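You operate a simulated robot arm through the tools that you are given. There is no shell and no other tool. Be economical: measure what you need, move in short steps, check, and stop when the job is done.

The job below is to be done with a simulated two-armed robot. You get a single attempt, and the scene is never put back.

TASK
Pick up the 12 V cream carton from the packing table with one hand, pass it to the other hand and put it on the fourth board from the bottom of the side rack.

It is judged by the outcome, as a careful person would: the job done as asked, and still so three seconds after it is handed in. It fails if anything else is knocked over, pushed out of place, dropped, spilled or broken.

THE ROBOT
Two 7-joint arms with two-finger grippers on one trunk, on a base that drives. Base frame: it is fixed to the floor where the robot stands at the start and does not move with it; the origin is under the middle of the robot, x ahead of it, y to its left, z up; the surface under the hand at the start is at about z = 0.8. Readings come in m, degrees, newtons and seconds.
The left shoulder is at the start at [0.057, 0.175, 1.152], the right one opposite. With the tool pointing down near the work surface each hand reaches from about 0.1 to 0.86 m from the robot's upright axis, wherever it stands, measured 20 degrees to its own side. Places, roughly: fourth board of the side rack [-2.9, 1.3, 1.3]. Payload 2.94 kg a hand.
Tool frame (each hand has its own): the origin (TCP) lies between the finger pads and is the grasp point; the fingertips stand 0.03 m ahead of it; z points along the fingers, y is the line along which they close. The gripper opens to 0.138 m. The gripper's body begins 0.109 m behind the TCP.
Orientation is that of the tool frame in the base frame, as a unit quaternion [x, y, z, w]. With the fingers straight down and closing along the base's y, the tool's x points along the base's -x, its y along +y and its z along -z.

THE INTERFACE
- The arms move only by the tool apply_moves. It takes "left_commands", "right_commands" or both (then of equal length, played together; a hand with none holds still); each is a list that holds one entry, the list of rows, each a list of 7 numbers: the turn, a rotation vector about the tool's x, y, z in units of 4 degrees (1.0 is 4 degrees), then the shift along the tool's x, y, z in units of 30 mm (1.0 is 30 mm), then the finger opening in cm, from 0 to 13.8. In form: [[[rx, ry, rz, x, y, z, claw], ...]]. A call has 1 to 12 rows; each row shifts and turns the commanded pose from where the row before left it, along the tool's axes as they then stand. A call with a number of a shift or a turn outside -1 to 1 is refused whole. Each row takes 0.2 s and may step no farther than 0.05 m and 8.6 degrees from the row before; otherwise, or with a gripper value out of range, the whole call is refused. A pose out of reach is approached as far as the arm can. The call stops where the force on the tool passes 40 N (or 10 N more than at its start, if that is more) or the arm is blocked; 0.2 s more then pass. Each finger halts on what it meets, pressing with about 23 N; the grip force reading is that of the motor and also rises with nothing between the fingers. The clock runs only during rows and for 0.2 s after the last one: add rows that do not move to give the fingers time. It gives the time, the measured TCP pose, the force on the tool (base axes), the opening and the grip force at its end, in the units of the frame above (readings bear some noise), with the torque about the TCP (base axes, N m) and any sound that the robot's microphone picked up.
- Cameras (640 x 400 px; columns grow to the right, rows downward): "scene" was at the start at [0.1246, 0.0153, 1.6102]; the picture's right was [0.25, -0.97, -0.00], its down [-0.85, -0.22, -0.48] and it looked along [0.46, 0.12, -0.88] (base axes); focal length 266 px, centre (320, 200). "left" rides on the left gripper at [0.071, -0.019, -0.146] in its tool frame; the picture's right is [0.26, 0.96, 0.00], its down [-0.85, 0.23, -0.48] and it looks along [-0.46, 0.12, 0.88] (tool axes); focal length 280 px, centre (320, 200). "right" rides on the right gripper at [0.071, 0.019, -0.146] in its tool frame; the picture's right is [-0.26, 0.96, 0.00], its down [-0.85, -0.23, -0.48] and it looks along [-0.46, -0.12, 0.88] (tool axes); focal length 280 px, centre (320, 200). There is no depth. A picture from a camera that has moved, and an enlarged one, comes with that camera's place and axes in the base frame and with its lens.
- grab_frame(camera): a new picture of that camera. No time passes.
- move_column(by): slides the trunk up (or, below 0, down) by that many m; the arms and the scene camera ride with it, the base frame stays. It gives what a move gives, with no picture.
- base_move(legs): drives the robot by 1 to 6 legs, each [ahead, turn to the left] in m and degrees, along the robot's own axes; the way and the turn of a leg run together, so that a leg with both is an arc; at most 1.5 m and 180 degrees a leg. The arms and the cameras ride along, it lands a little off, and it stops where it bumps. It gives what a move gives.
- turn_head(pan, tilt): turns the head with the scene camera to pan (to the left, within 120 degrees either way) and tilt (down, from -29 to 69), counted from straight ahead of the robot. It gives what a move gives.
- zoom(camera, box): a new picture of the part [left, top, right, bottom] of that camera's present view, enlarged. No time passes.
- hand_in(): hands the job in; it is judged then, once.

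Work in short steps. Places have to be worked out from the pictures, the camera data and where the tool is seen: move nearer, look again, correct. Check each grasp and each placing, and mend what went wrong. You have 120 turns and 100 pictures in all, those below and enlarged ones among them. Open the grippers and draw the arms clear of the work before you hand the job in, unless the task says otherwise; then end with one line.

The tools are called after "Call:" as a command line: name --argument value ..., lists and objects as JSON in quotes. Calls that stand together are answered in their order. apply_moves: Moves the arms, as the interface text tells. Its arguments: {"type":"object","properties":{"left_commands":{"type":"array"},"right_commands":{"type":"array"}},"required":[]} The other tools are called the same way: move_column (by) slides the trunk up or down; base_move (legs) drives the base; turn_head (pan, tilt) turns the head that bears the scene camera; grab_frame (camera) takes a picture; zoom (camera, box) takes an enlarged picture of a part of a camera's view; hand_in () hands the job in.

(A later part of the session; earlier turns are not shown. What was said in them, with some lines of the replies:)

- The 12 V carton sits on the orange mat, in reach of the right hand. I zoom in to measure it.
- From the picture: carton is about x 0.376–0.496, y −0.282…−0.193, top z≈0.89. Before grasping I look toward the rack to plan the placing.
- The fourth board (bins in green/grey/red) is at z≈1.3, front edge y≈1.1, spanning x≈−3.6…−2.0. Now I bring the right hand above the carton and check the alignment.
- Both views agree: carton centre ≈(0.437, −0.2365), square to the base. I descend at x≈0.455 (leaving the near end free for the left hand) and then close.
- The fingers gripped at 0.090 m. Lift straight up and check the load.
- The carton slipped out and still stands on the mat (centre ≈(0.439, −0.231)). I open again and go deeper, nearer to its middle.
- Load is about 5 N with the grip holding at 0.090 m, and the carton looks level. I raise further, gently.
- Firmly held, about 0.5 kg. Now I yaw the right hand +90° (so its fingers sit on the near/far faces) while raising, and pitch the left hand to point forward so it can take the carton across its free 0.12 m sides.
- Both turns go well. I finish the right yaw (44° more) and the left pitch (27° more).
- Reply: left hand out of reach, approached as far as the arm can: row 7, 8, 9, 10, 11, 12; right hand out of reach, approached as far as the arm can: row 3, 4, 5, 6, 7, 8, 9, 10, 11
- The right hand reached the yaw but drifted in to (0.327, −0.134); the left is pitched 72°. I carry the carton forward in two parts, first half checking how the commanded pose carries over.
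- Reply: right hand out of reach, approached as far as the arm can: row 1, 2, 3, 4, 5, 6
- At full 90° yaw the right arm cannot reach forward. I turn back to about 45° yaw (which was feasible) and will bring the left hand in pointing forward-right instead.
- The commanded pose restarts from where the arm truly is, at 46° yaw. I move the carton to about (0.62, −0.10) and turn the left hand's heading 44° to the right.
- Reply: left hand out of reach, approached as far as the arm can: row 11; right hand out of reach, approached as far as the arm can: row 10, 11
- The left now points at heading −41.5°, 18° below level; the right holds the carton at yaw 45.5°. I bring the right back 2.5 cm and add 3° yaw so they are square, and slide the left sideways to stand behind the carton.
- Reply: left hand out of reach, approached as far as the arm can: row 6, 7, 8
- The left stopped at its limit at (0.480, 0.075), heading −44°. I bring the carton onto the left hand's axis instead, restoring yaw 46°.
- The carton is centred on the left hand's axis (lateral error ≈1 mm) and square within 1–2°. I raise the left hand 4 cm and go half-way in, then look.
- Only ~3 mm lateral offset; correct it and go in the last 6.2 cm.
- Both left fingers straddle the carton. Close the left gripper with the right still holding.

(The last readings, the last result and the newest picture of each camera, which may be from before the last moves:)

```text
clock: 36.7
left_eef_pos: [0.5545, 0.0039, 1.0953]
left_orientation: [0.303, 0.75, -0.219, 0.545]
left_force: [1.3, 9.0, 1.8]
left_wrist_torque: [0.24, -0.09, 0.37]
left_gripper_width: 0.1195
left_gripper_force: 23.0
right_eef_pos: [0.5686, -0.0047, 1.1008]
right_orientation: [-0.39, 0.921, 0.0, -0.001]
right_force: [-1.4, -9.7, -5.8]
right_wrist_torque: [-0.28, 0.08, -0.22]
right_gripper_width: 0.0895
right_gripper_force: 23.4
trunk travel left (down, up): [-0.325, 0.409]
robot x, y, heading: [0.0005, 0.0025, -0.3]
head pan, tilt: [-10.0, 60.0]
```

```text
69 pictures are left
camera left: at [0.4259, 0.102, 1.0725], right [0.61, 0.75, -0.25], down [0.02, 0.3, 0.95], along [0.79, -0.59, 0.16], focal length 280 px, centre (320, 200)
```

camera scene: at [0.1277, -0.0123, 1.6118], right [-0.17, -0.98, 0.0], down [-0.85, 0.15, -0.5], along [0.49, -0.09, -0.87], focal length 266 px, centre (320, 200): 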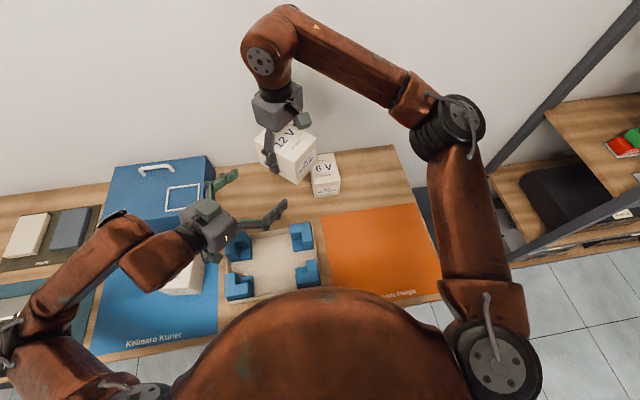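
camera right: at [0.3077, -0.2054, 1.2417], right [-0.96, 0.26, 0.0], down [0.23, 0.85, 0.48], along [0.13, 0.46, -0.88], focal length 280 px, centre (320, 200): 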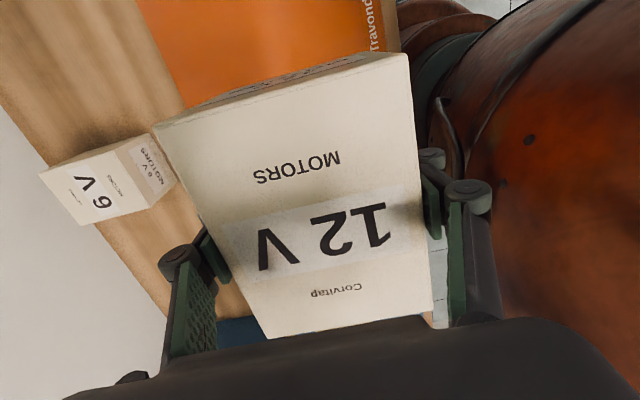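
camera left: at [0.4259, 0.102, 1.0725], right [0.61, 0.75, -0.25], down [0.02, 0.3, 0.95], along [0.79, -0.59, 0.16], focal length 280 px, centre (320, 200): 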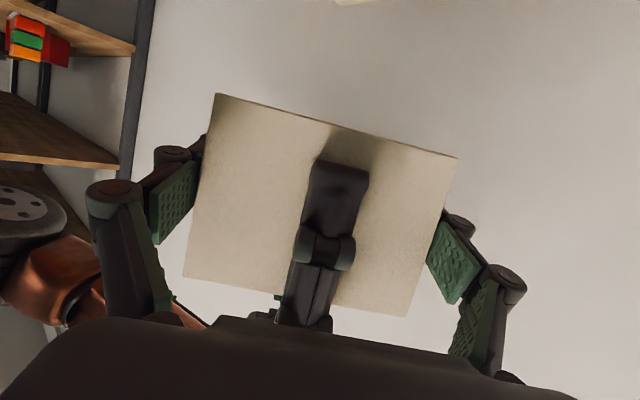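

Held by both. I open the right only slightly (10.6 cm) to stay clear of the left palm, and check the load transfers.

Call:
apply_moves --right_commands '[[[0, 0, 0, 0, 0, 0, 9.6], [0, 0, 0, 0, 0, 0, 10.2], [0, 0, 0, 0, 0, 0, 10.6], [0, 0, 0, 0, 0, 0, 10.6]]]' --left_commands '[[[0, 0, 0, 0, 0, 0, 0], [0, 0, 0, 0, 0, 0, 0], [0, 0, 0, 0, 0, 0, 0], [0, 0, 0, 0, 0, 0, 0]]]'

Call:
grab_frame --camera "right"

```text
clock: 37.7
left_eef_pos: [0.5535, 0.0034, 1.0948]
left_orientation: [0.303, 0.751, -0.219, 0.544]
left_force: [0.3, 0.4, 0.4]
left_wrist_torque: [0.06, 0.07, 0.01]
left_gripper_width: 0.1195
left_gripper_force: 23.3
right_eef_pos: [0.5689, -0.0043, 1.101]
right_orientation: [-0.391, 0.92, 0.001, 0.0]
right_force: [-0.8, -0.5, 0.6]
right_wrist_torque: [-0.02, 0.01, -0.04]
right_gripper_width: 0.106
right_gripper_force: 0.0
trunk travel left (down, up): [-0.325, 0.409]
robot x, y, heading: [-0.0023, 0.0015, 0.1]
head pan, tilt: [-10.0, 60.0]
```

```text
68 pictures are left
camera right: at [0.5056, -0.042, 1.2475], right [-0.51, 0.86, 0.0], down [0.76, 0.45, 0.48], along [0.41, 0.24, -0.88], focal length 280 px, centre (320, 200)
```

right: 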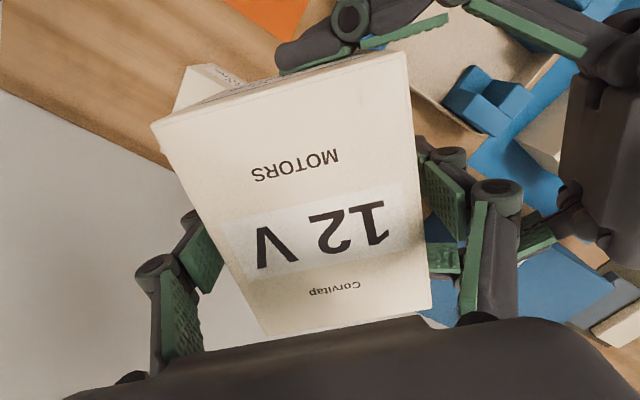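

The right has let go (its load is ~0). I raise the right straight up and watch whether the carton stays in the left hand.

Call:
apply_moves --right_commands '[[[0, 0, 0, 0, 0, -0.3, 10.6], [0, 0, 0, 0, 0, -0.4, 10.6], [0, 0, 0, 0, 0, -0.4, 10.6], [0, 0, 0, 0, 0, -0.4, 10.6], [0, 0, 0, 0, 0, -0.4, 10.6], [0, 0, 0, 0, 0, -0.4, 10.6], [0, 0, 0, 0, 0, -0.4, 10.6], [0, 0, 0, 0, 0, -0.4, 10.6], [0, 0, 0, 0, 0, -0.4, 10.6], [0, 0, 0, 0, 0, 0, 10.6]]]'

Call:
grab_frame --camera "right"

Call:
grab_frame --camera "left"

```text
clock: 39.9
left_eef_pos: [0.5537, 0.0035, 1.0942]
left_orientation: [0.303, 0.751, -0.219, 0.545]
left_force: [-0.4, 0.4, 0.4]
left_wrist_torque: [0.07, 0.05, 0.02]
left_gripper_width: 0.1193
left_gripper_force: 22.7
right_eef_pos: [0.5704, -0.0039, 1.2057]
right_orientation: [-0.391, 0.921, 0.001, 0.0]
right_force: [-0.9, 0.3, 0.1]
right_wrist_torque: [-0.03, 0.02, -0.01]
right_gripper_width: 0.1059
right_gripper_force: 0.0
trunk travel left (down, up): [-0.325, 0.409]
robot x, y, heading: [0.0049, 0.0055, 0.0]
head pan, tilt: [-10.0, 60.0]
```

```text
67 pictures are left
camera right: at [0.5068, -0.0423, 1.3522], right [-0.51, 0.86, 0.0], down [0.76, 0.45, 0.47], along [0.41, 0.24, -0.88], focal length 280 px, centre (320, 200)
```

right: 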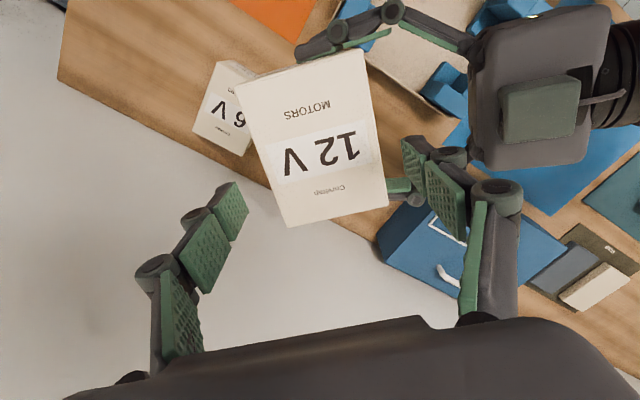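

```text
66 pictures are left
camera left: at [0.4258, 0.1017, 1.0723], right [0.61, 0.75, -0.25], down [0.02, 0.3, 0.95], along [0.79, -0.59, 0.16], focal length 280 px, centre (320, 200)
```

left: 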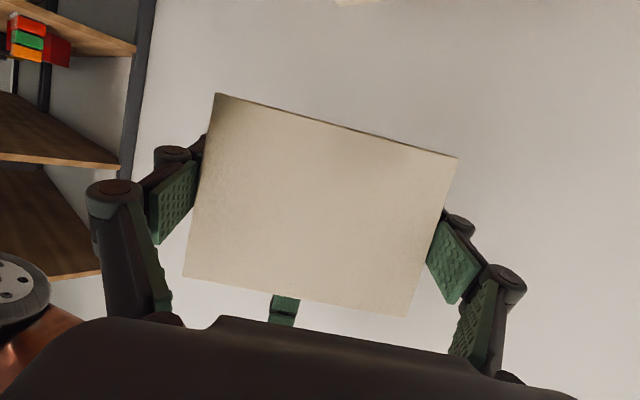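

The left holds the carton well; the handover worked. I move the right hand up and away to the right.

Call:
apply_moves --right_commands '[[[0, 0, 0, 0, 0, -0.6, 10.6], [0, 0, 0, 0, 0, -0.6, 10.6], [0, 0, 0, 0.8, -0.5, 0, 10.6], [0, 0, 0, 0.8, -0.5, 0, 10.6], [0, 0, 0, 0.8, -0.5, 0, 10.6], [0, 0, 0, 0.8, -0.5, 0, 10.6], [0, 0, 0, 0.8, -0.5, 0, 10.6], [0, 0, 1, 0.8, -0.5, 0, 10.6], [0, 0, 1, 0.8, -0.5, 0, 10.6], [0, 0, 1, 0.8, -0.5, 0, 10.6], [0, 0, 1, 0, 0, 0, 10.6], [0, 0, 1, 0, 0, 0, 10.6]]]'

Call:
apply_moves --left_commands '[[[-0.4, 0, -0.13, 0, 0, 0, 0], [-0.952, 0, -0.305, 0, 0, 0, 0], [-0.952, 0, -0.305, 0, 0, 0, 0], [-0.952, 0, -0.305, 0, 0, 0, 0], [-0.952, 0, -0.305, 0, 0, 0, 0], [-0.952, 0, -0.305, 0, 0, 0, 0], [-0.952, 0, -0.305, 0, 0, 0, 0], [-0.952, 0, -0.305, 0, 0, 0, 0], [-0.952, 0, -0.305, 0, 0, 0, 0], [-0.952, 0, -0.305, 0, 0, 0, 0], [-0.952, 0, -0.305, 0, 0, 0, 0], [-0.5, 0, -0.16, 0, 0, 0, 0]]]'

Call:
grab_frame --camera "scene"

```text
clock: 42.5
left_eef_pos: [0.5542, 0.0034, 1.0948]
left_orientation: [0.304, 0.75, -0.22, 0.544]
left_force: [-0.4, -0.7, 0.4]
left_wrist_torque: [0.07, 0.07, 0.04]
left_gripper_width: 0.1194
left_gripper_force: 23.2
right_eef_pos: [0.5081, -0.2225, 1.2385]
right_orientation: [-0.224, 0.975, 0.002, 0.001]
right_force: [0.1, -0.1, 0.4]
right_wrist_torque: [0.05, -0.03, 0.01]
right_gripper_width: 0.1059
right_gripper_force: 0.0
right hand out of reach, approached as far as the arm can: row 6, 7
trunk travel left (down, up): [-0.325, 0.409]
robot x, y, heading: [-0.0003, 0.0003, 0.0]
head pan, tilt: [-10.0, 60.0]
```

```text
clock: 45.1
left_eef_pos: [0.5547, 0.0034, 1.095]
left_orientation: [0.002, 0.809, 0.001, 0.588]
left_force: [-0.4, 0.6, -0.3]
left_wrist_torque: [0.01, 0.06, 0.0]
left_gripper_width: 0.1194
left_gripper_force: 23.1
right_eef_pos: [0.5088, -0.2214, 1.2386]
right_orientation: [-0.225, 0.974, 0.001, 0.0]
right_force: [-0.5, 0.6, -0.2]
right_wrist_torque: [0.02, 0.01, -0.01]
right_gripper_width: 0.1059
right_gripper_force: 0.1
trunk travel left (down, up): [-0.325, 0.409]
robot x, y, heading: [0.0017, -0.0023, 0.0]
head pan, tilt: [-10.0, 60.0]
```

```text
65 pictures are left
camera scene: at [0.1274, -0.013, 1.6119], right [-0.17, -0.98, 0.0], down [-0.85, 0.15, -0.5], along [0.49, -0.09, -0.87], focal length 266 px, centre (320, 200)
```

scene: 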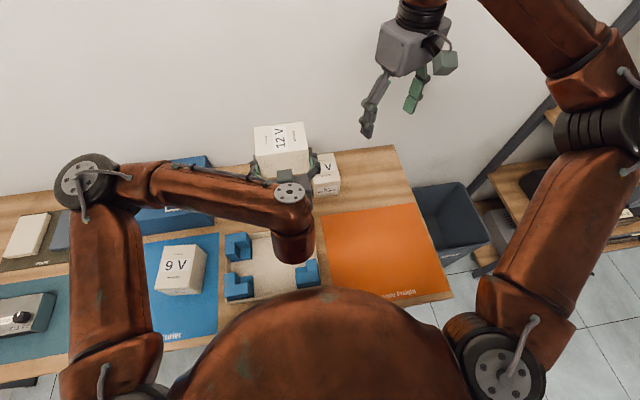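

The left now points straight ahead with the carton level. I tuck the right hand back toward the body so it won't meet the rack, and look behind-left with the head for the drive.

Call:
apply_moves --right_commands '[[[0, 0, 0.8, 0.7, 0, 0, 6], [0, 0, 0.8, 0.7, 0, 0, 6], [0, 0, 0.8, 0.7, 0, 0, 6], [0, 0, 0.8, 0.7, 0, 0, 6], [0, 0, 0.8, 0.7, 0, 0, 6], [0, 0, 0.8, 0.7, 0, 0, 6], [0, 0, 0.8, 0.7, 0, 0, 6], [0, 0, 0.8, 0.7, 0, 0, 6], [0, 0, 0, 0, 0, 0, 6]]]'

Call:
turn_head --pan -120 --tilt 30

Call:
grab_frame --camera "scene"

Call:
turn_head --pan 120 --tilt 30

Call:
grab_frame --camera "scene"

```text
clock: 47.1
left_eef_pos: [0.555, 0.0038, 1.0955]
left_orientation: [0.002, 0.809, 0.001, 0.588]
left_force: [0.0, -0.1, -0.1]
left_wrist_torque: [-0.04, 0.09, -0.01]
left_gripper_width: 0.1198
left_gripper_force: 22.9
right_eef_pos: [0.3473, -0.2629, 1.2385]
right_orientation: [-0.003, 1.0, -0.001, -0.001]
right_force: [0.0, 0.8, 0.0]
right_wrist_torque: [0.01, 0.04, -0.01]
right_gripper_width: 0.0599
right_gripper_force: 0.0
trunk travel left (down, up): [-0.325, 0.409]
robot x, y, heading: [0.0009, -0.0039, 0.0]
head pan, tilt: [-10.0, 60.0]
```

```text
clock: 49.0
left_eef_pos: [0.555, 0.0035, 1.0951]
left_orientation: [0.002, 0.809, 0.002, 0.587]
left_force: [0.3, -0.2, 0.1]
left_wrist_torque: [0.0, 0.09, 0.01]
left_gripper_width: 0.1197
left_gripper_force: 23.2
right_eef_pos: [0.3478, -0.2633, 1.2385]
right_orientation: [-0.004, 1.0, 0.0, -0.002]
right_force: [-0.1, -0.8, 0.9]
right_wrist_torque: [0.01, -0.02, 0.03]
right_gripper_width: 0.0601
right_gripper_force: 0.1
trunk travel left (down, up): [-0.325, 0.409]
robot x, y, heading: [0.0031, 0.0009, -0.2]
head pan, tilt: [-120.0, 30.0]
```

```text
64 pictures are left
camera scene: at [0.0168, -0.0796, 1.654], right [-0.87, 0.5, 0.0], down [0.25, 0.43, -0.87], along [-0.43, -0.75, -0.5], focal length 266 px, centre (320, 200)
```

scene: 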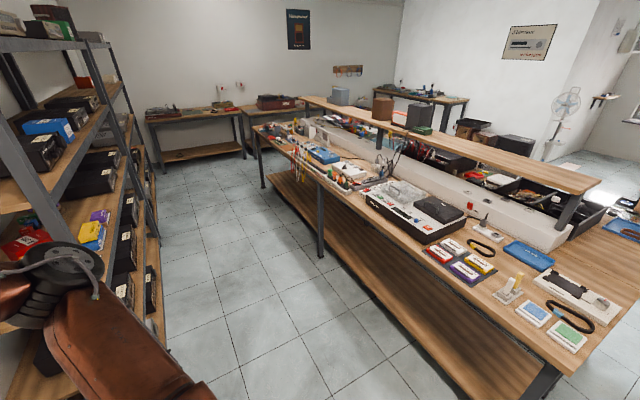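

```text
clock: 52.4
left_eef_pos: [0.5544, 0.0027, 1.0964]
left_orientation: [0.003, 0.809, 0.001, 0.588]
left_force: [0.2, 0.1, -0.1]
left_wrist_torque: [0.01, 0.11, -0.02]
left_gripper_width: 0.1196
left_gripper_force: 22.8
right_eef_pos: [0.3463, -0.2641, 1.2369]
right_orientation: [-0.003, 1.0, 0.0, -0.001]
right_force: [0.9, -0.4, -0.3]
right_wrist_torque: [-0.02, -0.01, 0.01]
right_gripper_width: 0.0601
right_gripper_force: 0.1
trunk travel left (down, up): [-0.325, 0.409]
robot x, y, heading: [0.0021, -0.0, -0.2]
head pan, tilt: [120.0, 30.0]
```

```text
63 pictures are left
camera scene: at [0.0168, 0.0772, 1.654], right [0.87, 0.5, 0.0], down [0.25, -0.43, -0.87], along [-0.43, 0.75, -0.5], focal length 266 px, centre (320, 200)
```

scene: 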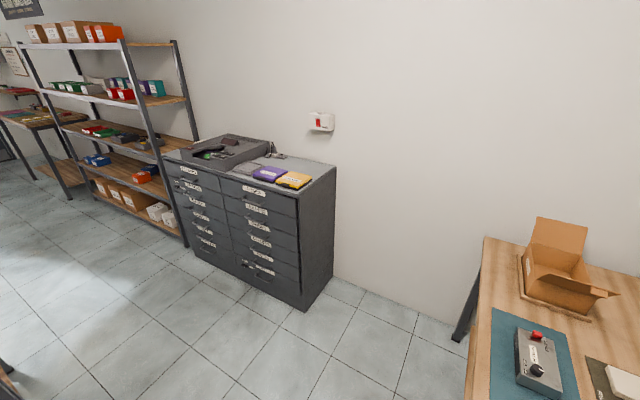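

The way: a bench corner lies behind at about (−0.8, −0.12), the cabinet's front is near y≈1.04. I raise the trunk, back off a little, turn to face +y and move to the middle of the corridor.

Call:
move_column --by 0.29

Call:
base_move --legs '[[-0.2, 0], [0, 90], [0.4, 0]]'

Call:
grab_frame --camera "scene"

Call:
grab_frame --camera "left"

```text
clock: 55.3
left_eef_pos: [0.5547, 0.0035, 1.3845]
left_orientation: [0.002, 0.809, 0.001, 0.587]
left_force: [0.6, 0.2, -3.7]
left_wrist_torque: [0.01, 0.1, -0.03]
left_gripper_width: 0.1197
left_gripper_force: 23.2
right_eef_pos: [0.3489, -0.2638, 1.5284]
right_orientation: [-0.003, 1.0, 0.001, -0.001]
right_force: [0.0, 0.6, 0.3]
right_wrist_torque: [0.0, 0.01, 0.02]
right_gripper_width: 0.06
right_gripper_force: 0.1
trunk travel left (down, up): [-0.615, 0.119]
robot x, y, heading: [0.0017, 0.002, -0.1]
head pan, tilt: [120.0, 30.0]
```

```text
clock: 62.9
left_eef_pos: [-0.2216, 0.956, 1.3863]
left_orientation: [0.575, -0.567, -0.421, -0.412]
left_force: [0.4, -0.4, -4.8]
left_wrist_torque: [-0.09, 0.0, -0.02]
left_gripper_width: 0.12
left_gripper_force: 23.1
right_eef_pos: [0.0509, 0.7536, 1.5282]
right_orientation: [0.717, -0.697, 0.0, 0.0]
right_force: [0.8, 0.1, 1.1]
right_wrist_torque: [-0.03, 0.0, 0.04]
right_gripper_width: 0.06
right_gripper_force: 0.0
trunk travel left (down, up): [-0.615, 0.119]
robot x, y, heading: [-0.2051, 0.3953, 91.4]
head pan, tilt: [120.0, 30.0]
```

```text
62 pictures are left
camera scene: at [-0.283, 0.3367, 1.9444], right [-0.52, 0.86, 0.0], down [0.43, 0.26, -0.87], along [-0.74, -0.45, -0.5], focal length 266 px, centre (320, 200)
```

scene: 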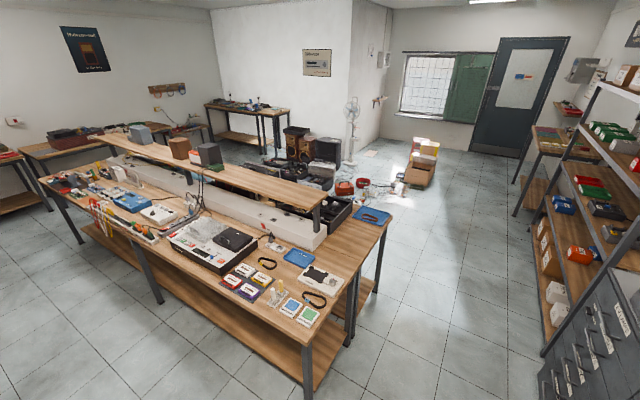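

```text
61 pictures are left
camera left: at [-0.1987, 0.7951, 1.3629], right [-0.96, -0.1, -0.25], down [-0.22, -0.2, 0.95], along [-0.14, 0.98, 0.17], focal length 280 px, centre (320, 200)
```

left: 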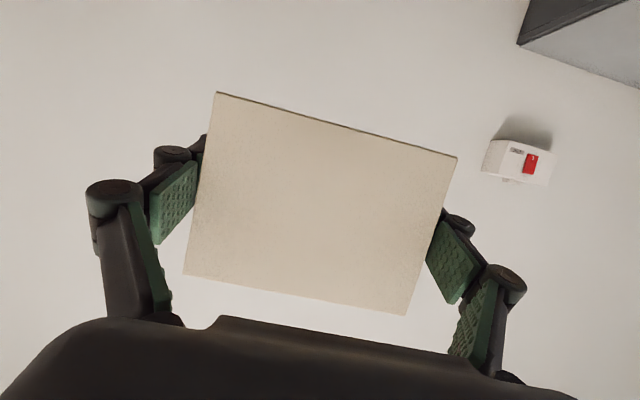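

Grip is steady and the corridor is clear (bench side at y≈−0.08, cabinet front ≈1.04). I turn to face −x and drive to the rack's right end.

Call:
base_move --legs '[[0, 88], [1.0, 0], [0.95, 0]]'

Call:
turn_head --pan -80 --tilt 30

Call:
grab_frame --camera "scene"

```text
clock: 76.3
left_eef_pos: [-2.7097, 0.43, 1.3856]
left_orientation: [0.809, -0.006, -0.588, -0.002]
left_force: [-0.7, 0.4, -4.4]
left_wrist_torque: [0.01, -0.12, 0.01]
left_gripper_width: 0.1196
left_gripper_force: 22.5
right_eef_pos: [-2.5027, 0.6954, 1.5287]
right_orientation: [1.0, -0.001, 0.0, 0.001]
right_force: [-0.7, -0.2, -0.3]
right_wrist_torque: [-0.03, -0.01, -0.01]
right_gripper_width: 0.0599
right_gripper_force: 0.0
trunk travel left (down, up): [-0.615, 0.119]
robot x, y, heading: [-2.1573, 0.4297, 179.1]
head pan, tilt: [120.0, 30.0]
```

```text
clock: 79.3
left_eef_pos: [-2.7106, 0.429, 1.3844]
left_orientation: [0.809, -0.006, -0.588, -0.002]
left_force: [-1.2, -0.5, -3.4]
left_wrist_torque: [-0.03, -0.07, -0.02]
left_gripper_width: 0.1197
left_gripper_force: 23.3
right_eef_pos: [-2.5015, 0.6956, 1.5273]
right_orientation: [1.0, -0.001, 0.0, 0.001]
right_force: [0.1, -0.1, 0.2]
right_wrist_torque: [-0.03, 0.0, 0.0]
right_gripper_width: 0.0601
right_gripper_force: 0.0
trunk travel left (down, up): [-0.615, 0.119]
robot x, y, heading: [-2.1583, 0.4308, 179.4]
head pan, tilt: [-80.0, 30.0]
```

```text
60 pictures are left
camera scene: at [-2.1544, 0.5177, 1.9443], right [0.99, 0.17, 0.0], down [0.08, -0.49, -0.87], along [-0.14, 0.85, -0.5], focal length 266 px, centre (320, 200)
```

scene: 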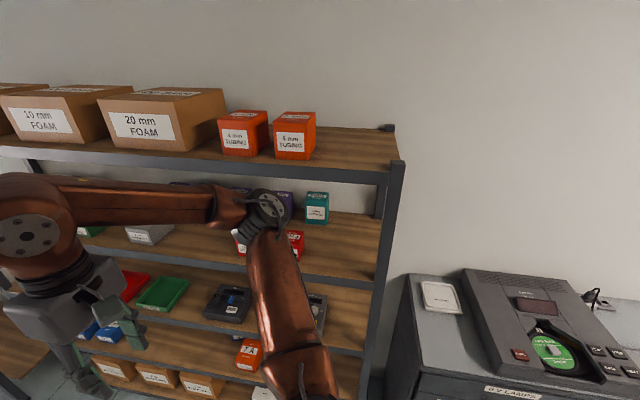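

I see the free right end of the fourth board. Zoom for measuring it.

Call:
zoom --camera "scene" --box '[220, 120, 420, 300]'

```text
2.22 times, centred on (320, 210) of scene
camera zoom: at [-2.1544, 0.5177, 1.9443], right [0.99, 0.17, 0.0], down [0.08, -0.49, -0.87], along [-0.14, 0.85, -0.5], focal length 590 px, centre (320, 178)
```

zoom: 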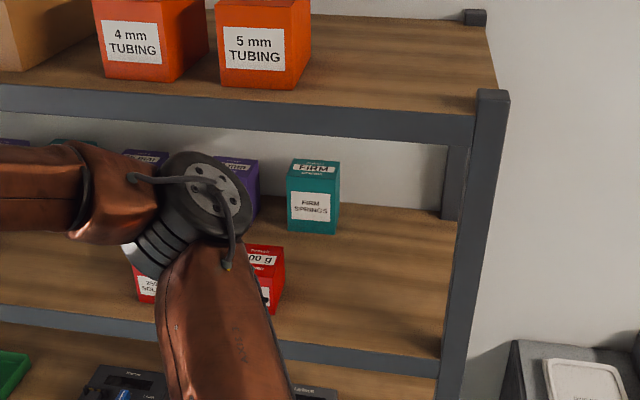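

Free spot on board four: x −2.33…−2.08, y 1.14…1.40. I turn right to face the rack (all reach radii stay short of y=1.13).

Call:
base_move --legs '[[0, -89.4]]'

Call:
turn_head --pan 0 --tilt 35

Call:
grab_frame --camera "scene"

Call:
grab_frame --camera "left"

```text
clock: 83.5
left_eef_pos: [-2.1563, 0.9832, 1.3863]
left_orientation: [-0.568, 0.576, 0.415, 0.417]
left_force: [-0.4, 0.3, -4.4]
left_wrist_torque: [-0.1, 0.02, -0.01]
left_gripper_width: 0.1195
left_gripper_force: 22.3
right_eef_pos: [-1.8915, 0.7743, 1.5284]
right_orientation: [-0.707, 0.707, 0.0, 0.0]
right_force: [0.6, -0.2, 0.7]
right_wrist_torque: [-0.05, -0.02, 0.02]
right_gripper_width: 0.0599
right_gripper_force: 0.1
trunk travel left (down, up): [-0.615, 0.119]
robot x, y, heading: [-2.1577, 0.4314, 89.5]
head pan, tilt: [-80.0, 30.0]
```

```text
clock: 85.0
left_eef_pos: [-2.1559, 0.9836, 1.3861]
left_orientation: [-0.568, 0.576, 0.414, 0.417]
left_force: [0.0, 0.4, -4.4]
left_wrist_torque: [-0.09, 0.04, -0.02]
left_gripper_width: 0.1196
left_gripper_force: 23.3
right_eef_pos: [-1.8907, 0.7749, 1.5279]
right_orientation: [0.707, -0.707, 0.0, 0.0]
right_force: [0.1, 0.7, -0.7]
right_wrist_torque: [0.02, 0.0, -0.01]
right_gripper_width: 0.06
right_gripper_force: 0.1
trunk travel left (down, up): [-0.615, 0.119]
robot x, y, heading: [-2.1601, 0.4266, 89.7]
head pan, tilt: [0.0, 35.0]
```

```text
58 pictures are left
camera scene: at [-2.155, 0.4998, 1.9365], right [1.0, -0.01, 0.0], down [0.0, -0.57, -0.82], along [0.01, 0.82, -0.57], focal length 266 px, centre (320, 200)
```

scene: 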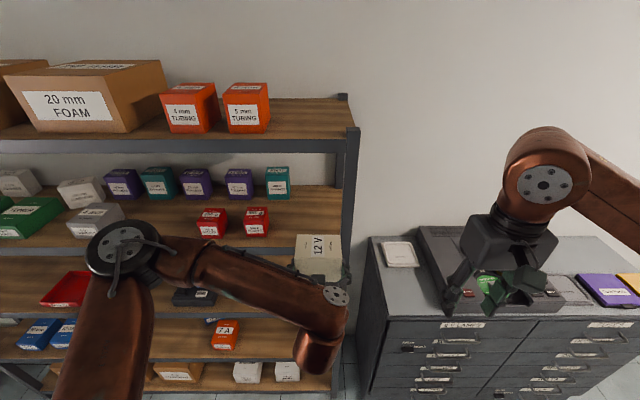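

```text
57 pictures are left
camera left: at [-2.1385, 0.823, 1.3626], right [-0.97, -0.07, -0.24], down [-0.23, -0.19, 0.96], along [-0.11, 0.98, 0.17], focal length 280 px, centre (320, 200)
```

left: 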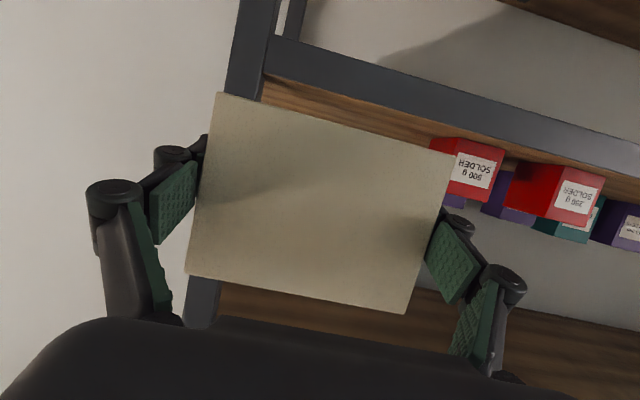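

Zoom in on the free part of the board for exact placing coordinates.

Call:
zoom --camera "scene" --box '[190, 130, 390, 290]'

```text
2.50 times, centred on (290, 210) of scene
camera zoom: at [-2.155, 0.4998, 1.9365], right [1.0, -0.01, 0.0], down [0.0, -0.57, -0.82], along [0.01, 0.82, -0.57], focal length 664 px, centre (395, 175)
```

zoom: 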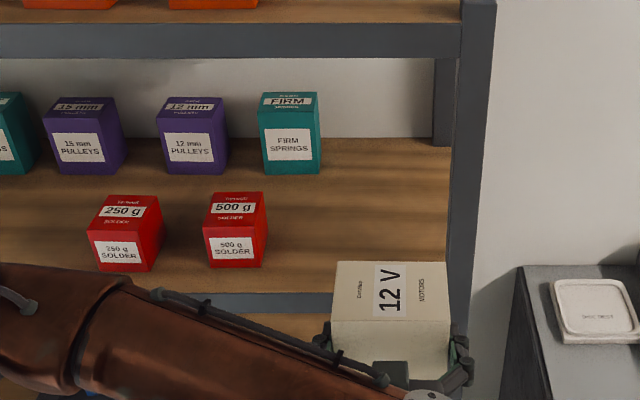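

Board front edge y≈1.134, red bin's right side x≈−2.338, post inner face x≈−2.078; teal box begins y≈1.41. Target carton centre (−2.205, 1.235). First shift the hand 5 cm left outside the rack, then drive in 0.15 m.

Call:
apply_moves --left_commands '[[[0, 0, 0, 0, 0.4, 0, 0], [0, 0, 0, 0, 0.6, 0, 0], [0, 0, 0, 0, 0.6, 0, 0], [0, 0, 0, 0, 0, 0, 0]]]'

Call:
base_move --legs '[[0.15, 0]]'

Call:
zoom --camera "scene" --box '[190, 130, 390, 290]'

Call:
grab_frame --camera "left"

```text
clock: 86.0
left_eef_pos: [-2.2039, 0.9842, 1.3837]
left_orientation: [-0.567, 0.577, 0.414, 0.417]
left_force: [-0.8, 0.4, -4.8]
left_wrist_torque: [-0.09, 0.02, 0.01]
left_gripper_width: 0.1195
left_gripper_force: 22.9
right_eef_pos: [-1.8912, 0.7757, 1.5287]
right_orientation: [-0.707, 0.708, 0.002, -0.001]
right_force: [-0.2, -0.2, -0.3]
right_wrist_torque: [0.02, 0.0, 0.01]
right_gripper_width: 0.0601
right_gripper_force: 0.1
trunk travel left (down, up): [-0.615, 0.119]
robot x, y, heading: [-2.1584, 0.4282, 89.2]
head pan, tilt: [0.0, 35.0]
```

```text
clock: 87.4
left_eef_pos: [-2.2043, 1.1323, 1.3866]
left_orientation: [-0.567, 0.575, 0.416, 0.418]
left_force: [0.1, -0.3, -4.8]
left_wrist_torque: [-0.07, 0.04, -0.02]
left_gripper_width: 0.1197
left_gripper_force: 22.6
right_eef_pos: [-1.8902, 0.9232, 1.5304]
right_orientation: [0.707, -0.707, -0.002, 0.0]
right_force: [-1.5, -1.5, 0.4]
right_wrist_torque: [0.08, 0.0, 0.02]
right_gripper_width: 0.0599
right_gripper_force: 0.0
trunk travel left (down, up): [-0.615, 0.119]
robot x, y, heading: [-2.1581, 0.583, 89.7]
head pan, tilt: [0.0, 35.0]
```

```text
2.50 times, centred on (290, 210) of scene
camera zoom: at [-2.1545, 0.647, 1.9368], right [1.0, -0.01, 0.0], down [0.0, -0.57, -0.82], along [0.0, 0.82, -0.57], focal length 664 px, centre (395, 175)
```

zoom: 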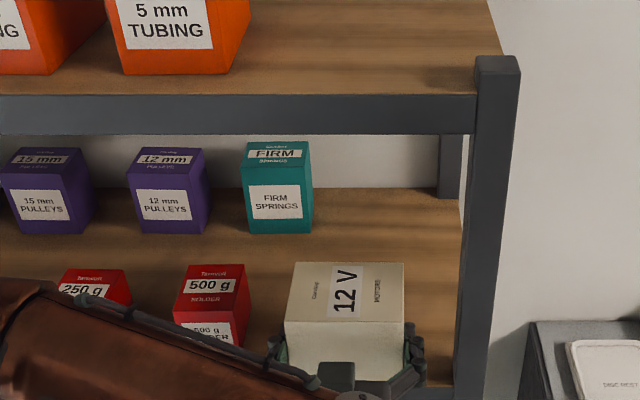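

```text
54 pictures are left
camera left: at [-2.1851, 0.9722, 1.3635], right [-0.97, -0.07, -0.25], down [-0.23, -0.19, 0.95], along [-0.11, 0.98, 0.17], focal length 280 px, centre (320, 200)
```

left: 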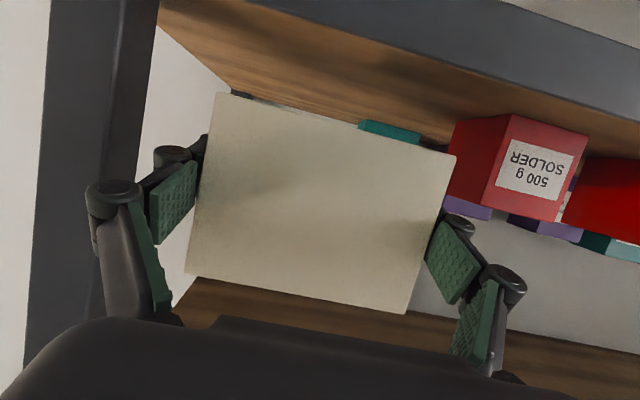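

Clear on both sides. I extend the arm 9 cm forward, level.

Call:
apply_moves --left_commands '[[[0, 0, 0, -0.1, 0, 0.3, 0], [0, 0, 0, -0.16, 0, 0.5, 0], [0, 0, 0, -0.16, 0, 0.5, 0], [0, 0, 0, -0.16, 0, 0.5, 0], [0, 0, 0, -0.16, 0, 0.5, 0], [0, 0, 0, -0.15, 0, 0.45, 0], [0, 0, 0, 0, 0, 0, 0]]]'

Call:
zoom --camera "scene" --box '[190, 130, 390, 290]'

Call:
grab_frame --camera "left"

```text
clock: 89.0
left_eef_pos: [-2.2026, 1.224, 1.385]
left_orientation: [-0.568, 0.576, 0.415, 0.417]
left_force: [0.2, -0.7, -4.9]
left_wrist_torque: [-0.16, -0.01, -0.03]
left_gripper_width: 0.1196
left_gripper_force: 23.1
right_eef_pos: [-1.89, 0.9303, 1.5281]
right_orientation: [0.708, -0.707, -0.001, 0.001]
right_force: [0.6, -0.3, 0.0]
right_wrist_torque: [0.0, -0.01, 0.0]
right_gripper_width: 0.06
right_gripper_force: 0.2
trunk travel left (down, up): [-0.615, 0.119]
robot x, y, heading: [-2.1567, 0.5832, 89.7]
head pan, tilt: [0.0, 35.0]
```

```text
2.50 times, centred on (290, 210) of scene
camera zoom: at [-2.1541, 0.653, 1.9366], right [1.0, -0.01, 0.0], down [0.0, -0.57, -0.82], along [0.0, 0.82, -0.57], focal length 664 px, centre (395, 175)
```

zoom: 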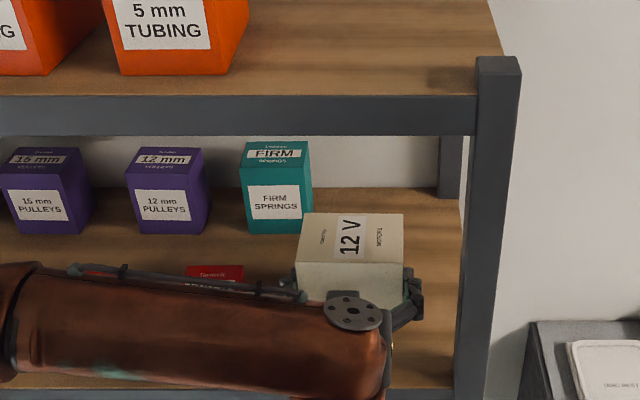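

```text
52 pictures are left
camera left: at [-2.1841, 1.0637, 1.3619], right [-0.97, -0.07, -0.24], down [-0.23, -0.19, 0.96], along [-0.11, 0.98, 0.17], focal length 280 px, centre (320, 200)
```

left: 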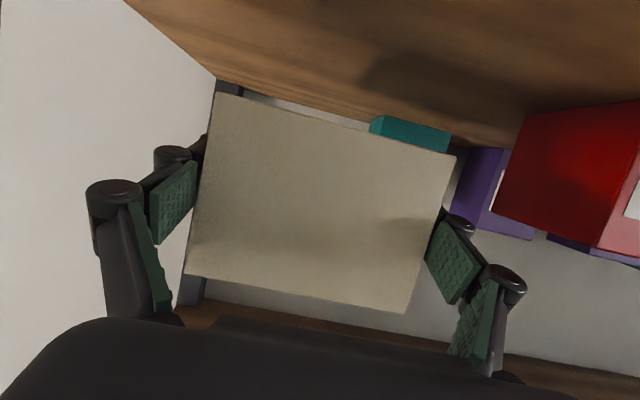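

Carton is above its spot at (−2.203, 1.236), bottom ≈1.348. I lower 3.6 cm first.

Call:
apply_moves --left_commands '[[[0, 0, 0, 0.25, 0, 0.08, 0], [0, 0, 0, 0.35, 0, 0.115, 0], [0, 0, 0, 0.32, 0, 0.105, 0], [0, 0, 0, 0.22, 0, 0.07, 0], [0, 0, 0, 0, 0, 0, 0]]]'

Call:
apply_moves --left_commands '[[[0, 0, 0, 0.1, 0, 0.03, 0], [0, 0, 0, 0.1, 0, 0.03, 0], [0, 0, 0, 0, 0, 0, 0]]]'

Call:
grab_frame --camera "left"

```text
clock: 90.2
left_eef_pos: [-2.2027, 1.2238, 1.348]
left_orientation: [-0.569, 0.575, 0.415, 0.416]
left_force: [0.3, -0.1, -5.2]
left_wrist_torque: [-0.07, 0.0, 0.02]
left_gripper_width: 0.1193
left_gripper_force: 22.9
right_eef_pos: [-1.8889, 0.9287, 1.528]
right_orientation: [0.707, -0.707, -0.001, 0.001]
right_force: [0.3, 0.5, -0.3]
right_wrist_torque: [0.0, 0.0, 0.02]
right_gripper_width: 0.0599
right_gripper_force: 0.1
trunk travel left (down, up): [-0.615, 0.119]
robot x, y, heading: [-2.1542, 0.5832, 89.4]
head pan, tilt: [0.0, 35.0]
```

```text
clock: 91.0
left_eef_pos: [-2.2018, 1.224, 1.3422]
left_orientation: [-0.567, 0.576, 0.415, 0.418]
left_force: [0.2, -0.2, -4.6]
left_wrist_torque: [-0.07, 0.0, 0.0]
left_gripper_width: 0.1193
left_gripper_force: 23.0
right_eef_pos: [-1.8911, 0.9298, 1.5293]
right_orientation: [0.707, -0.707, -0.001, 0.001]
right_force: [0.7, 0.2, -0.3]
right_wrist_torque: [0.01, 0.0, 0.01]
right_gripper_width: 0.0601
right_gripper_force: 0.1
trunk travel left (down, up): [-0.615, 0.119]
robot x, y, heading: [-2.1549, 0.5818, 89.4]
head pan, tilt: [0.0, 35.0]
```

```text
51 pictures are left
camera left: at [-2.1836, 1.0634, 1.3191], right [-0.97, -0.07, -0.24], down [-0.23, -0.19, 0.96], along [-0.11, 0.98, 0.17], focal length 280 px, centre (320, 200)
```

left: 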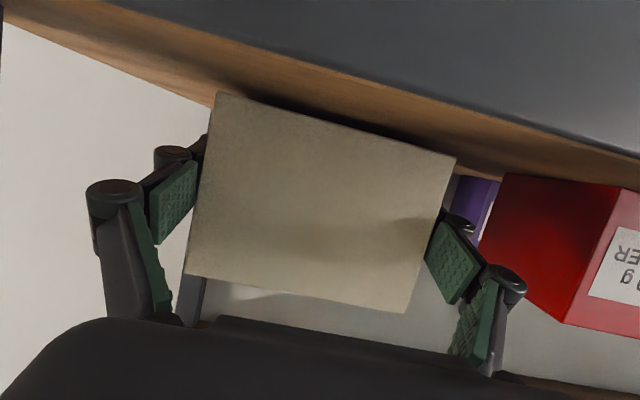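

Not touching yet; the shadow shows a few mm gap. I lower in ~2 mm steps watching the vertical force.

Call:
apply_moves --left_commands '[[[0, 0, 0, 0.065, 0, 0.02, 0], [0, 0, 0, 0, 0, 0, 0]]]'

Call:
apply_moves --left_commands '[[[0, 0, 0, 0.065, 0, 0.02, 0], [0, 0, 0, 0, 0, 0, 0]]]'

```text
clock: 91.6
left_eef_pos: [-2.2015, 1.2247, 1.3415]
left_orientation: [-0.569, 0.575, 0.415, 0.416]
left_force: [-0.5, 0.4, -4.9]
left_wrist_torque: [-0.09, -0.04, -0.04]
left_gripper_width: 0.1196
left_gripper_force: 22.9
right_eef_pos: [-1.8901, 0.9285, 1.5282]
right_orientation: [0.707, -0.707, -0.001, 0.001]
right_force: [0.2, -0.4, -0.4]
right_wrist_torque: [0.01, -0.02, -0.03]
right_gripper_width: 0.0598
right_gripper_force: 0.1
trunk travel left (down, up): [-0.615, 0.119]
robot x, y, heading: [-2.1564, 0.5851, 89.9]
head pan, tilt: [0.0, 35.0]
```

```text
clock: 92.2
left_eef_pos: [-2.2019, 1.2234, 1.3382]
left_orientation: [-0.568, 0.576, 0.415, 0.416]
left_force: [0.0, 0.0, -5.1]
left_wrist_torque: [-0.09, 0.0, 0.0]
left_gripper_width: 0.1196
left_gripper_force: 22.9
right_eef_pos: [-1.8897, 0.9294, 1.5285]
right_orientation: [-0.707, 0.707, 0.0, -0.001]
right_force: [-1.0, 0.9, 0.6]
right_wrist_torque: [0.01, 0.01, 0.02]
right_gripper_width: 0.0601
right_gripper_force: 0.0
trunk travel left (down, up): [-0.615, 0.119]
robot x, y, heading: [-2.1572, 0.5848, 89.7]
head pan, tilt: [0.0, 35.0]
```

Still no contact; continue in small steps.

Call:
apply_moves --left_commands '[[[0, 0, 0, 0.065, 0, 0.02, 0], [0, 0, 0, 0, 0, 0, 0]]]'

Call:
apply_moves --left_commands '[[[0, 0, 0, 0.065, 0, 0.02, 0], [0, 0, 0, 0, 0, 0, 0]]]'

Call:
grab_frame --camera "left"

```text
clock: 92.8
left_eef_pos: [-2.2015, 1.2248, 1.337]
left_orientation: [-0.568, 0.574, 0.416, 0.418]
left_force: [-0.1, 0.5, 2.8]
left_wrist_torque: [-0.06, -0.45, -0.03]
left_gripper_width: 0.1198
left_gripper_force: 23.1
right_eef_pos: [-1.8896, 0.9285, 1.5294]
right_orientation: [-0.707, 0.707, 0.0, -0.001]
right_force: [0.1, 0.9, 0.4]
right_wrist_torque: [-0.02, -0.03, -0.03]
right_gripper_width: 0.06
right_gripper_force: 0.0
trunk travel left (down, up): [-0.615, 0.119]
robot x, y, heading: [-2.16, 0.5835, 89.6]
head pan, tilt: [0.0, 35.0]
```

```text
clock: 93.4
left_eef_pos: [-2.202, 1.2233, 1.3369]
left_orientation: [-0.568, 0.574, 0.417, 0.418]
left_force: [0.4, 5.3, 16.0]
left_wrist_torque: [-0.05, -0.29, 0.0]
left_gripper_width: 0.1195
left_gripper_force: 23.2
right_eef_pos: [-1.8885, 0.9286, 1.529]
right_orientation: [0.707, -0.707, -0.001, -0.001]
right_force: [-0.2, -1.1, 0.2]
right_wrist_torque: [-0.02, 0.0, 0.0]
right_gripper_width: 0.0601
right_gripper_force: 0.1
trunk travel left (down, up): [-0.615, 0.119]
robot x, y, heading: [-2.1539, 0.5851, 89.7]
head pan, tilt: [0.0, 35.0]
```

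```text
50 pictures are left
camera left: at [-2.1839, 1.0637, 1.3132], right [-0.97, -0.07, -0.25], down [-0.23, -0.19, 0.95], along [-0.11, 0.98, 0.17], focal length 280 px, centre (320, 200)
```

left: 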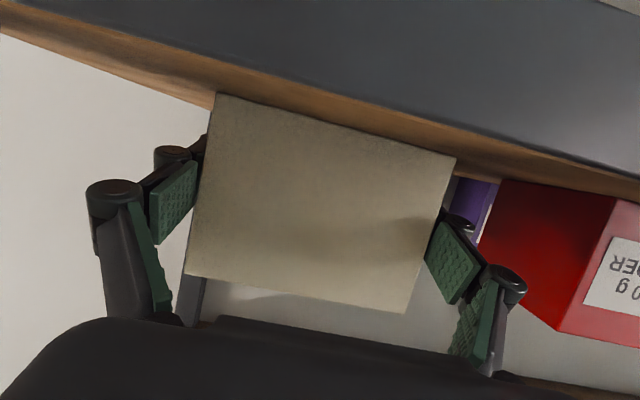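

The carton rests on the board (16 N upward push). I ease off ~1 mm and open the fingers slowly to 13.4 cm.

Call:
apply_moves --left_commands '[[[0, 0, 0, -0.04, 0, -0.013, 0], [0, 0, 0, 0, 0, 0, 11.9], [0, 0, 0, 0, 0, 0, 12.4], [0, 0, 0, 0, 0, 0, 12.9], [0, 0, 0, 0, 0, 0, 13.4], [0, 0, 0, 0, 0, 0, 13.4]]]'

Call:
grab_frame --camera "left"

Call:
zoom --camera "scene" --box '[190, 130, 390, 290]'

```text
clock: 94.8
left_eef_pos: [-2.202, 1.2229, 1.337]
left_orientation: [-0.568, 0.577, 0.414, 0.416]
left_force: [-0.2, -0.6, -0.1]
left_wrist_torque: [0.01, 0.0, 0.03]
left_gripper_width: 0.1341
left_gripper_force: 0.1
right_eef_pos: [-1.8898, 0.9294, 1.5285]
right_orientation: [0.707, -0.707, 0.0, 0.0]
right_force: [0.0, -0.3, -0.2]
right_wrist_torque: [-0.02, 0.01, -0.01]
right_gripper_width: 0.06
right_gripper_force: 0.1
trunk travel left (down, up): [-0.615, 0.119]
robot x, y, heading: [-2.1551, 0.5818, 89.7]
head pan, tilt: [0.0, 35.0]
```

```text
49 pictures are left
camera left: at [-2.1843, 1.063, 1.3129], right [-0.97, -0.07, -0.24], down [-0.23, -0.19, 0.96], along [-0.11, 0.98, 0.17], focal length 280 px, centre (320, 200)
```

left: 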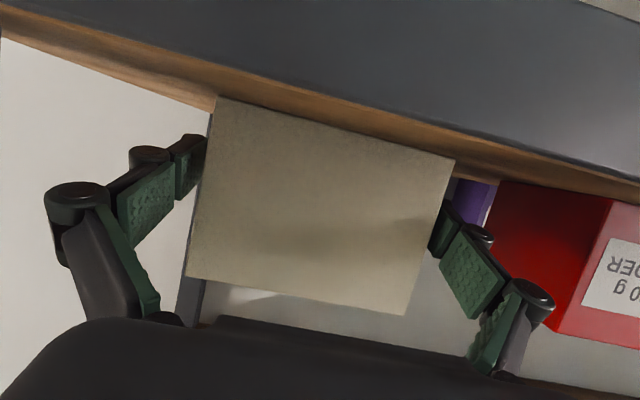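

```text
2.50 times, centred on (290, 210) of scene
camera zoom: at [-2.1541, 0.6537, 1.9365], right [1.0, -0.01, 0.0], down [0.0, -0.57, -0.82], along [0.0, 0.82, -0.57], focal length 664 px, centre (395, 175)
```

zoom: 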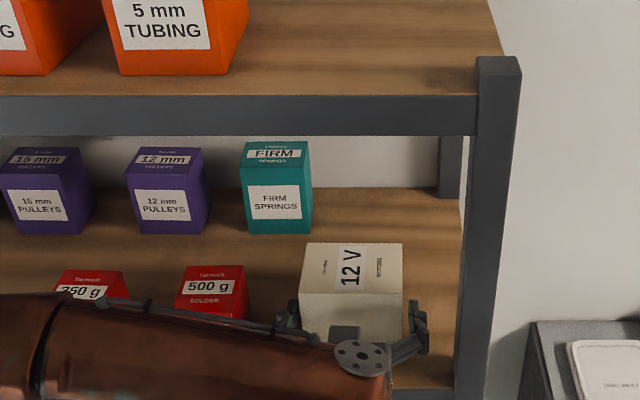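

The carton stands free on the board. I retreat along the fingers' axis in small steps, then back the base away.

Call:
apply_moves --left_commands '[[[0, 0, 0, 0.03, 0, -0.3, 13.4], [0, 0, 0, 0.05, 0, -0.5, 13.4], [0, 0, 0, 0.05, 0, -0.5, 13.4], [0, 0, 0, 0.05, 0, -0.5, 13.4], [0, 0, 0, 0.05, 0, -0.5, 13.4], [0, 0, 0, 0, 0, -0.5, 13.4], [0, 0, 0, 0, 0, 0, 13.4]]]'

Call:
base_move --legs '[[-0.2, 0]]'

Call:
grab_frame --camera "scene"

Call:
grab_frame --camera "left"

```text
clock: 96.4
left_eef_pos: [-2.2037, 1.1414, 1.3546]
left_orientation: [-0.568, 0.576, 0.415, 0.417]
left_force: [0.2, -0.1, 0.3]
left_wrist_torque: [0.0, -0.01, 0.02]
left_gripper_width: 0.1339
left_gripper_force: 0.1
right_eef_pos: [-1.8903, 0.9295, 1.5288]
right_orientation: [-0.707, 0.707, 0.001, -0.001]
right_force: [-0.8, 0.1, 0.9]
right_wrist_torque: [-0.02, -0.03, 0.03]
right_gripper_width: 0.0602
right_gripper_force: 0.1
trunk travel left (down, up): [-0.615, 0.119]
robot x, y, heading: [-2.154, 0.5801, 89.6]
head pan, tilt: [0.0, 35.0]
```

```text
clock: 98.0
left_eef_pos: [-2.2081, 0.944, 1.3541]
left_orientation: [-0.57, 0.574, 0.416, 0.415]
left_force: [0.1, 0.0, 0.3]
left_wrist_torque: [0.01, 0.0, 0.01]
left_gripper_width: 0.1341
left_gripper_force: 0.1
right_eef_pos: [-1.8911, 0.7339, 1.5281]
right_orientation: [0.709, -0.705, 0.0, 0.001]
right_force: [-0.1, 0.3, 0.8]
right_wrist_torque: [-0.06, 0.0, -0.02]
right_gripper_width: 0.06
right_gripper_force: 0.0
trunk travel left (down, up): [-0.615, 0.119]
robot x, y, heading: [-2.157, 0.384, 90.1]
head pan, tilt: [0.0, 35.0]
```

```text
47 pictures are left
camera scene: at [-2.1552, 0.4577, 1.9363], right [1.0, 0.0, 0.0], down [0.0, -0.58, -0.82], along [0.0, 0.82, -0.58], focal length 266 px, centre (320, 200)
```

scene: 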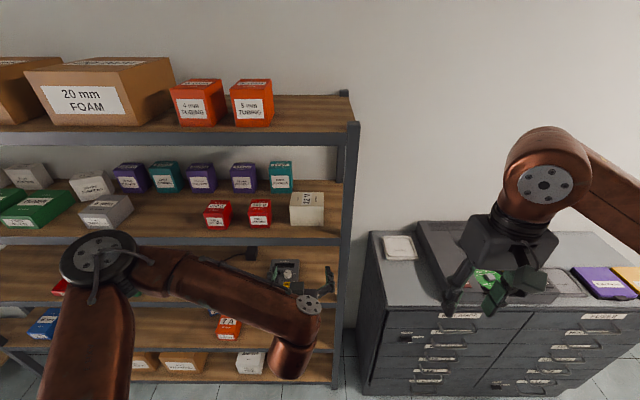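

```text
46 pictures are left
camera left: at [-2.1888, 0.784, 1.3314], right [-0.97, -0.08, -0.24], down [-0.23, -0.19, 0.96], along [-0.12, 0.98, 0.16], focal length 280 px, centre (320, 200)
```

left: 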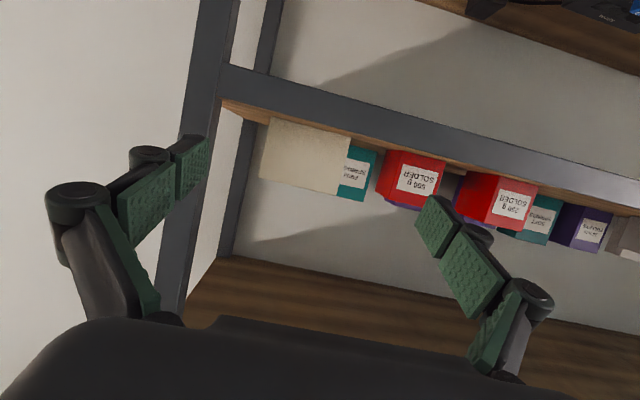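

The carton stands upright on the fourth board and nothing else has moved. I open the right gripper too, with the arms clear.

Call:
apply_moves --right_commands '[[[0, 0, 0, 0, 0, 0, 13.8], [0, 0, 0, 0, 0, 0, 13.8], [0, 0, 0, 0, 0, 0, 13.8], [0, 0, 0, 0, 0, 0, 13.8], [0, 0, 0, 0, 0, 0, 13.8]]]'

Call:
hand_in

```text
clock: 99.2
left_eef_pos: [-2.2073, 0.9415, 1.3556]
left_orientation: [-0.57, 0.573, 0.417, 0.416]
left_force: [-0.2, 0.4, 0.0]
left_wrist_torque: [-0.02, 0.01, 0.0]
left_gripper_width: 0.1338
left_gripper_force: 0.0
right_eef_pos: [-1.8933, 0.7316, 1.5292]
right_orientation: [0.71, -0.705, 0.0, 0.0]
right_force: [0.5, 0.7, 0.3]
right_wrist_torque: [0.02, -0.01, -0.04]
right_gripper_width: 0.138
right_gripper_force: 0.1
trunk travel left (down, up): [-0.615, 0.119]
robot x, y, heading: [-2.1598, 0.3819, 90.0]
head pan, tilt: [0.0, 35.0]
```

```text
The job is handed in.
```

The right hand picked up the 12 V carton on the second try (it slipped out of the first grip and stayed standing on its mat) and passed it to the left hand, which set it upright on the fourth board of the side rack; the last pictures show nothing else there disturbed.
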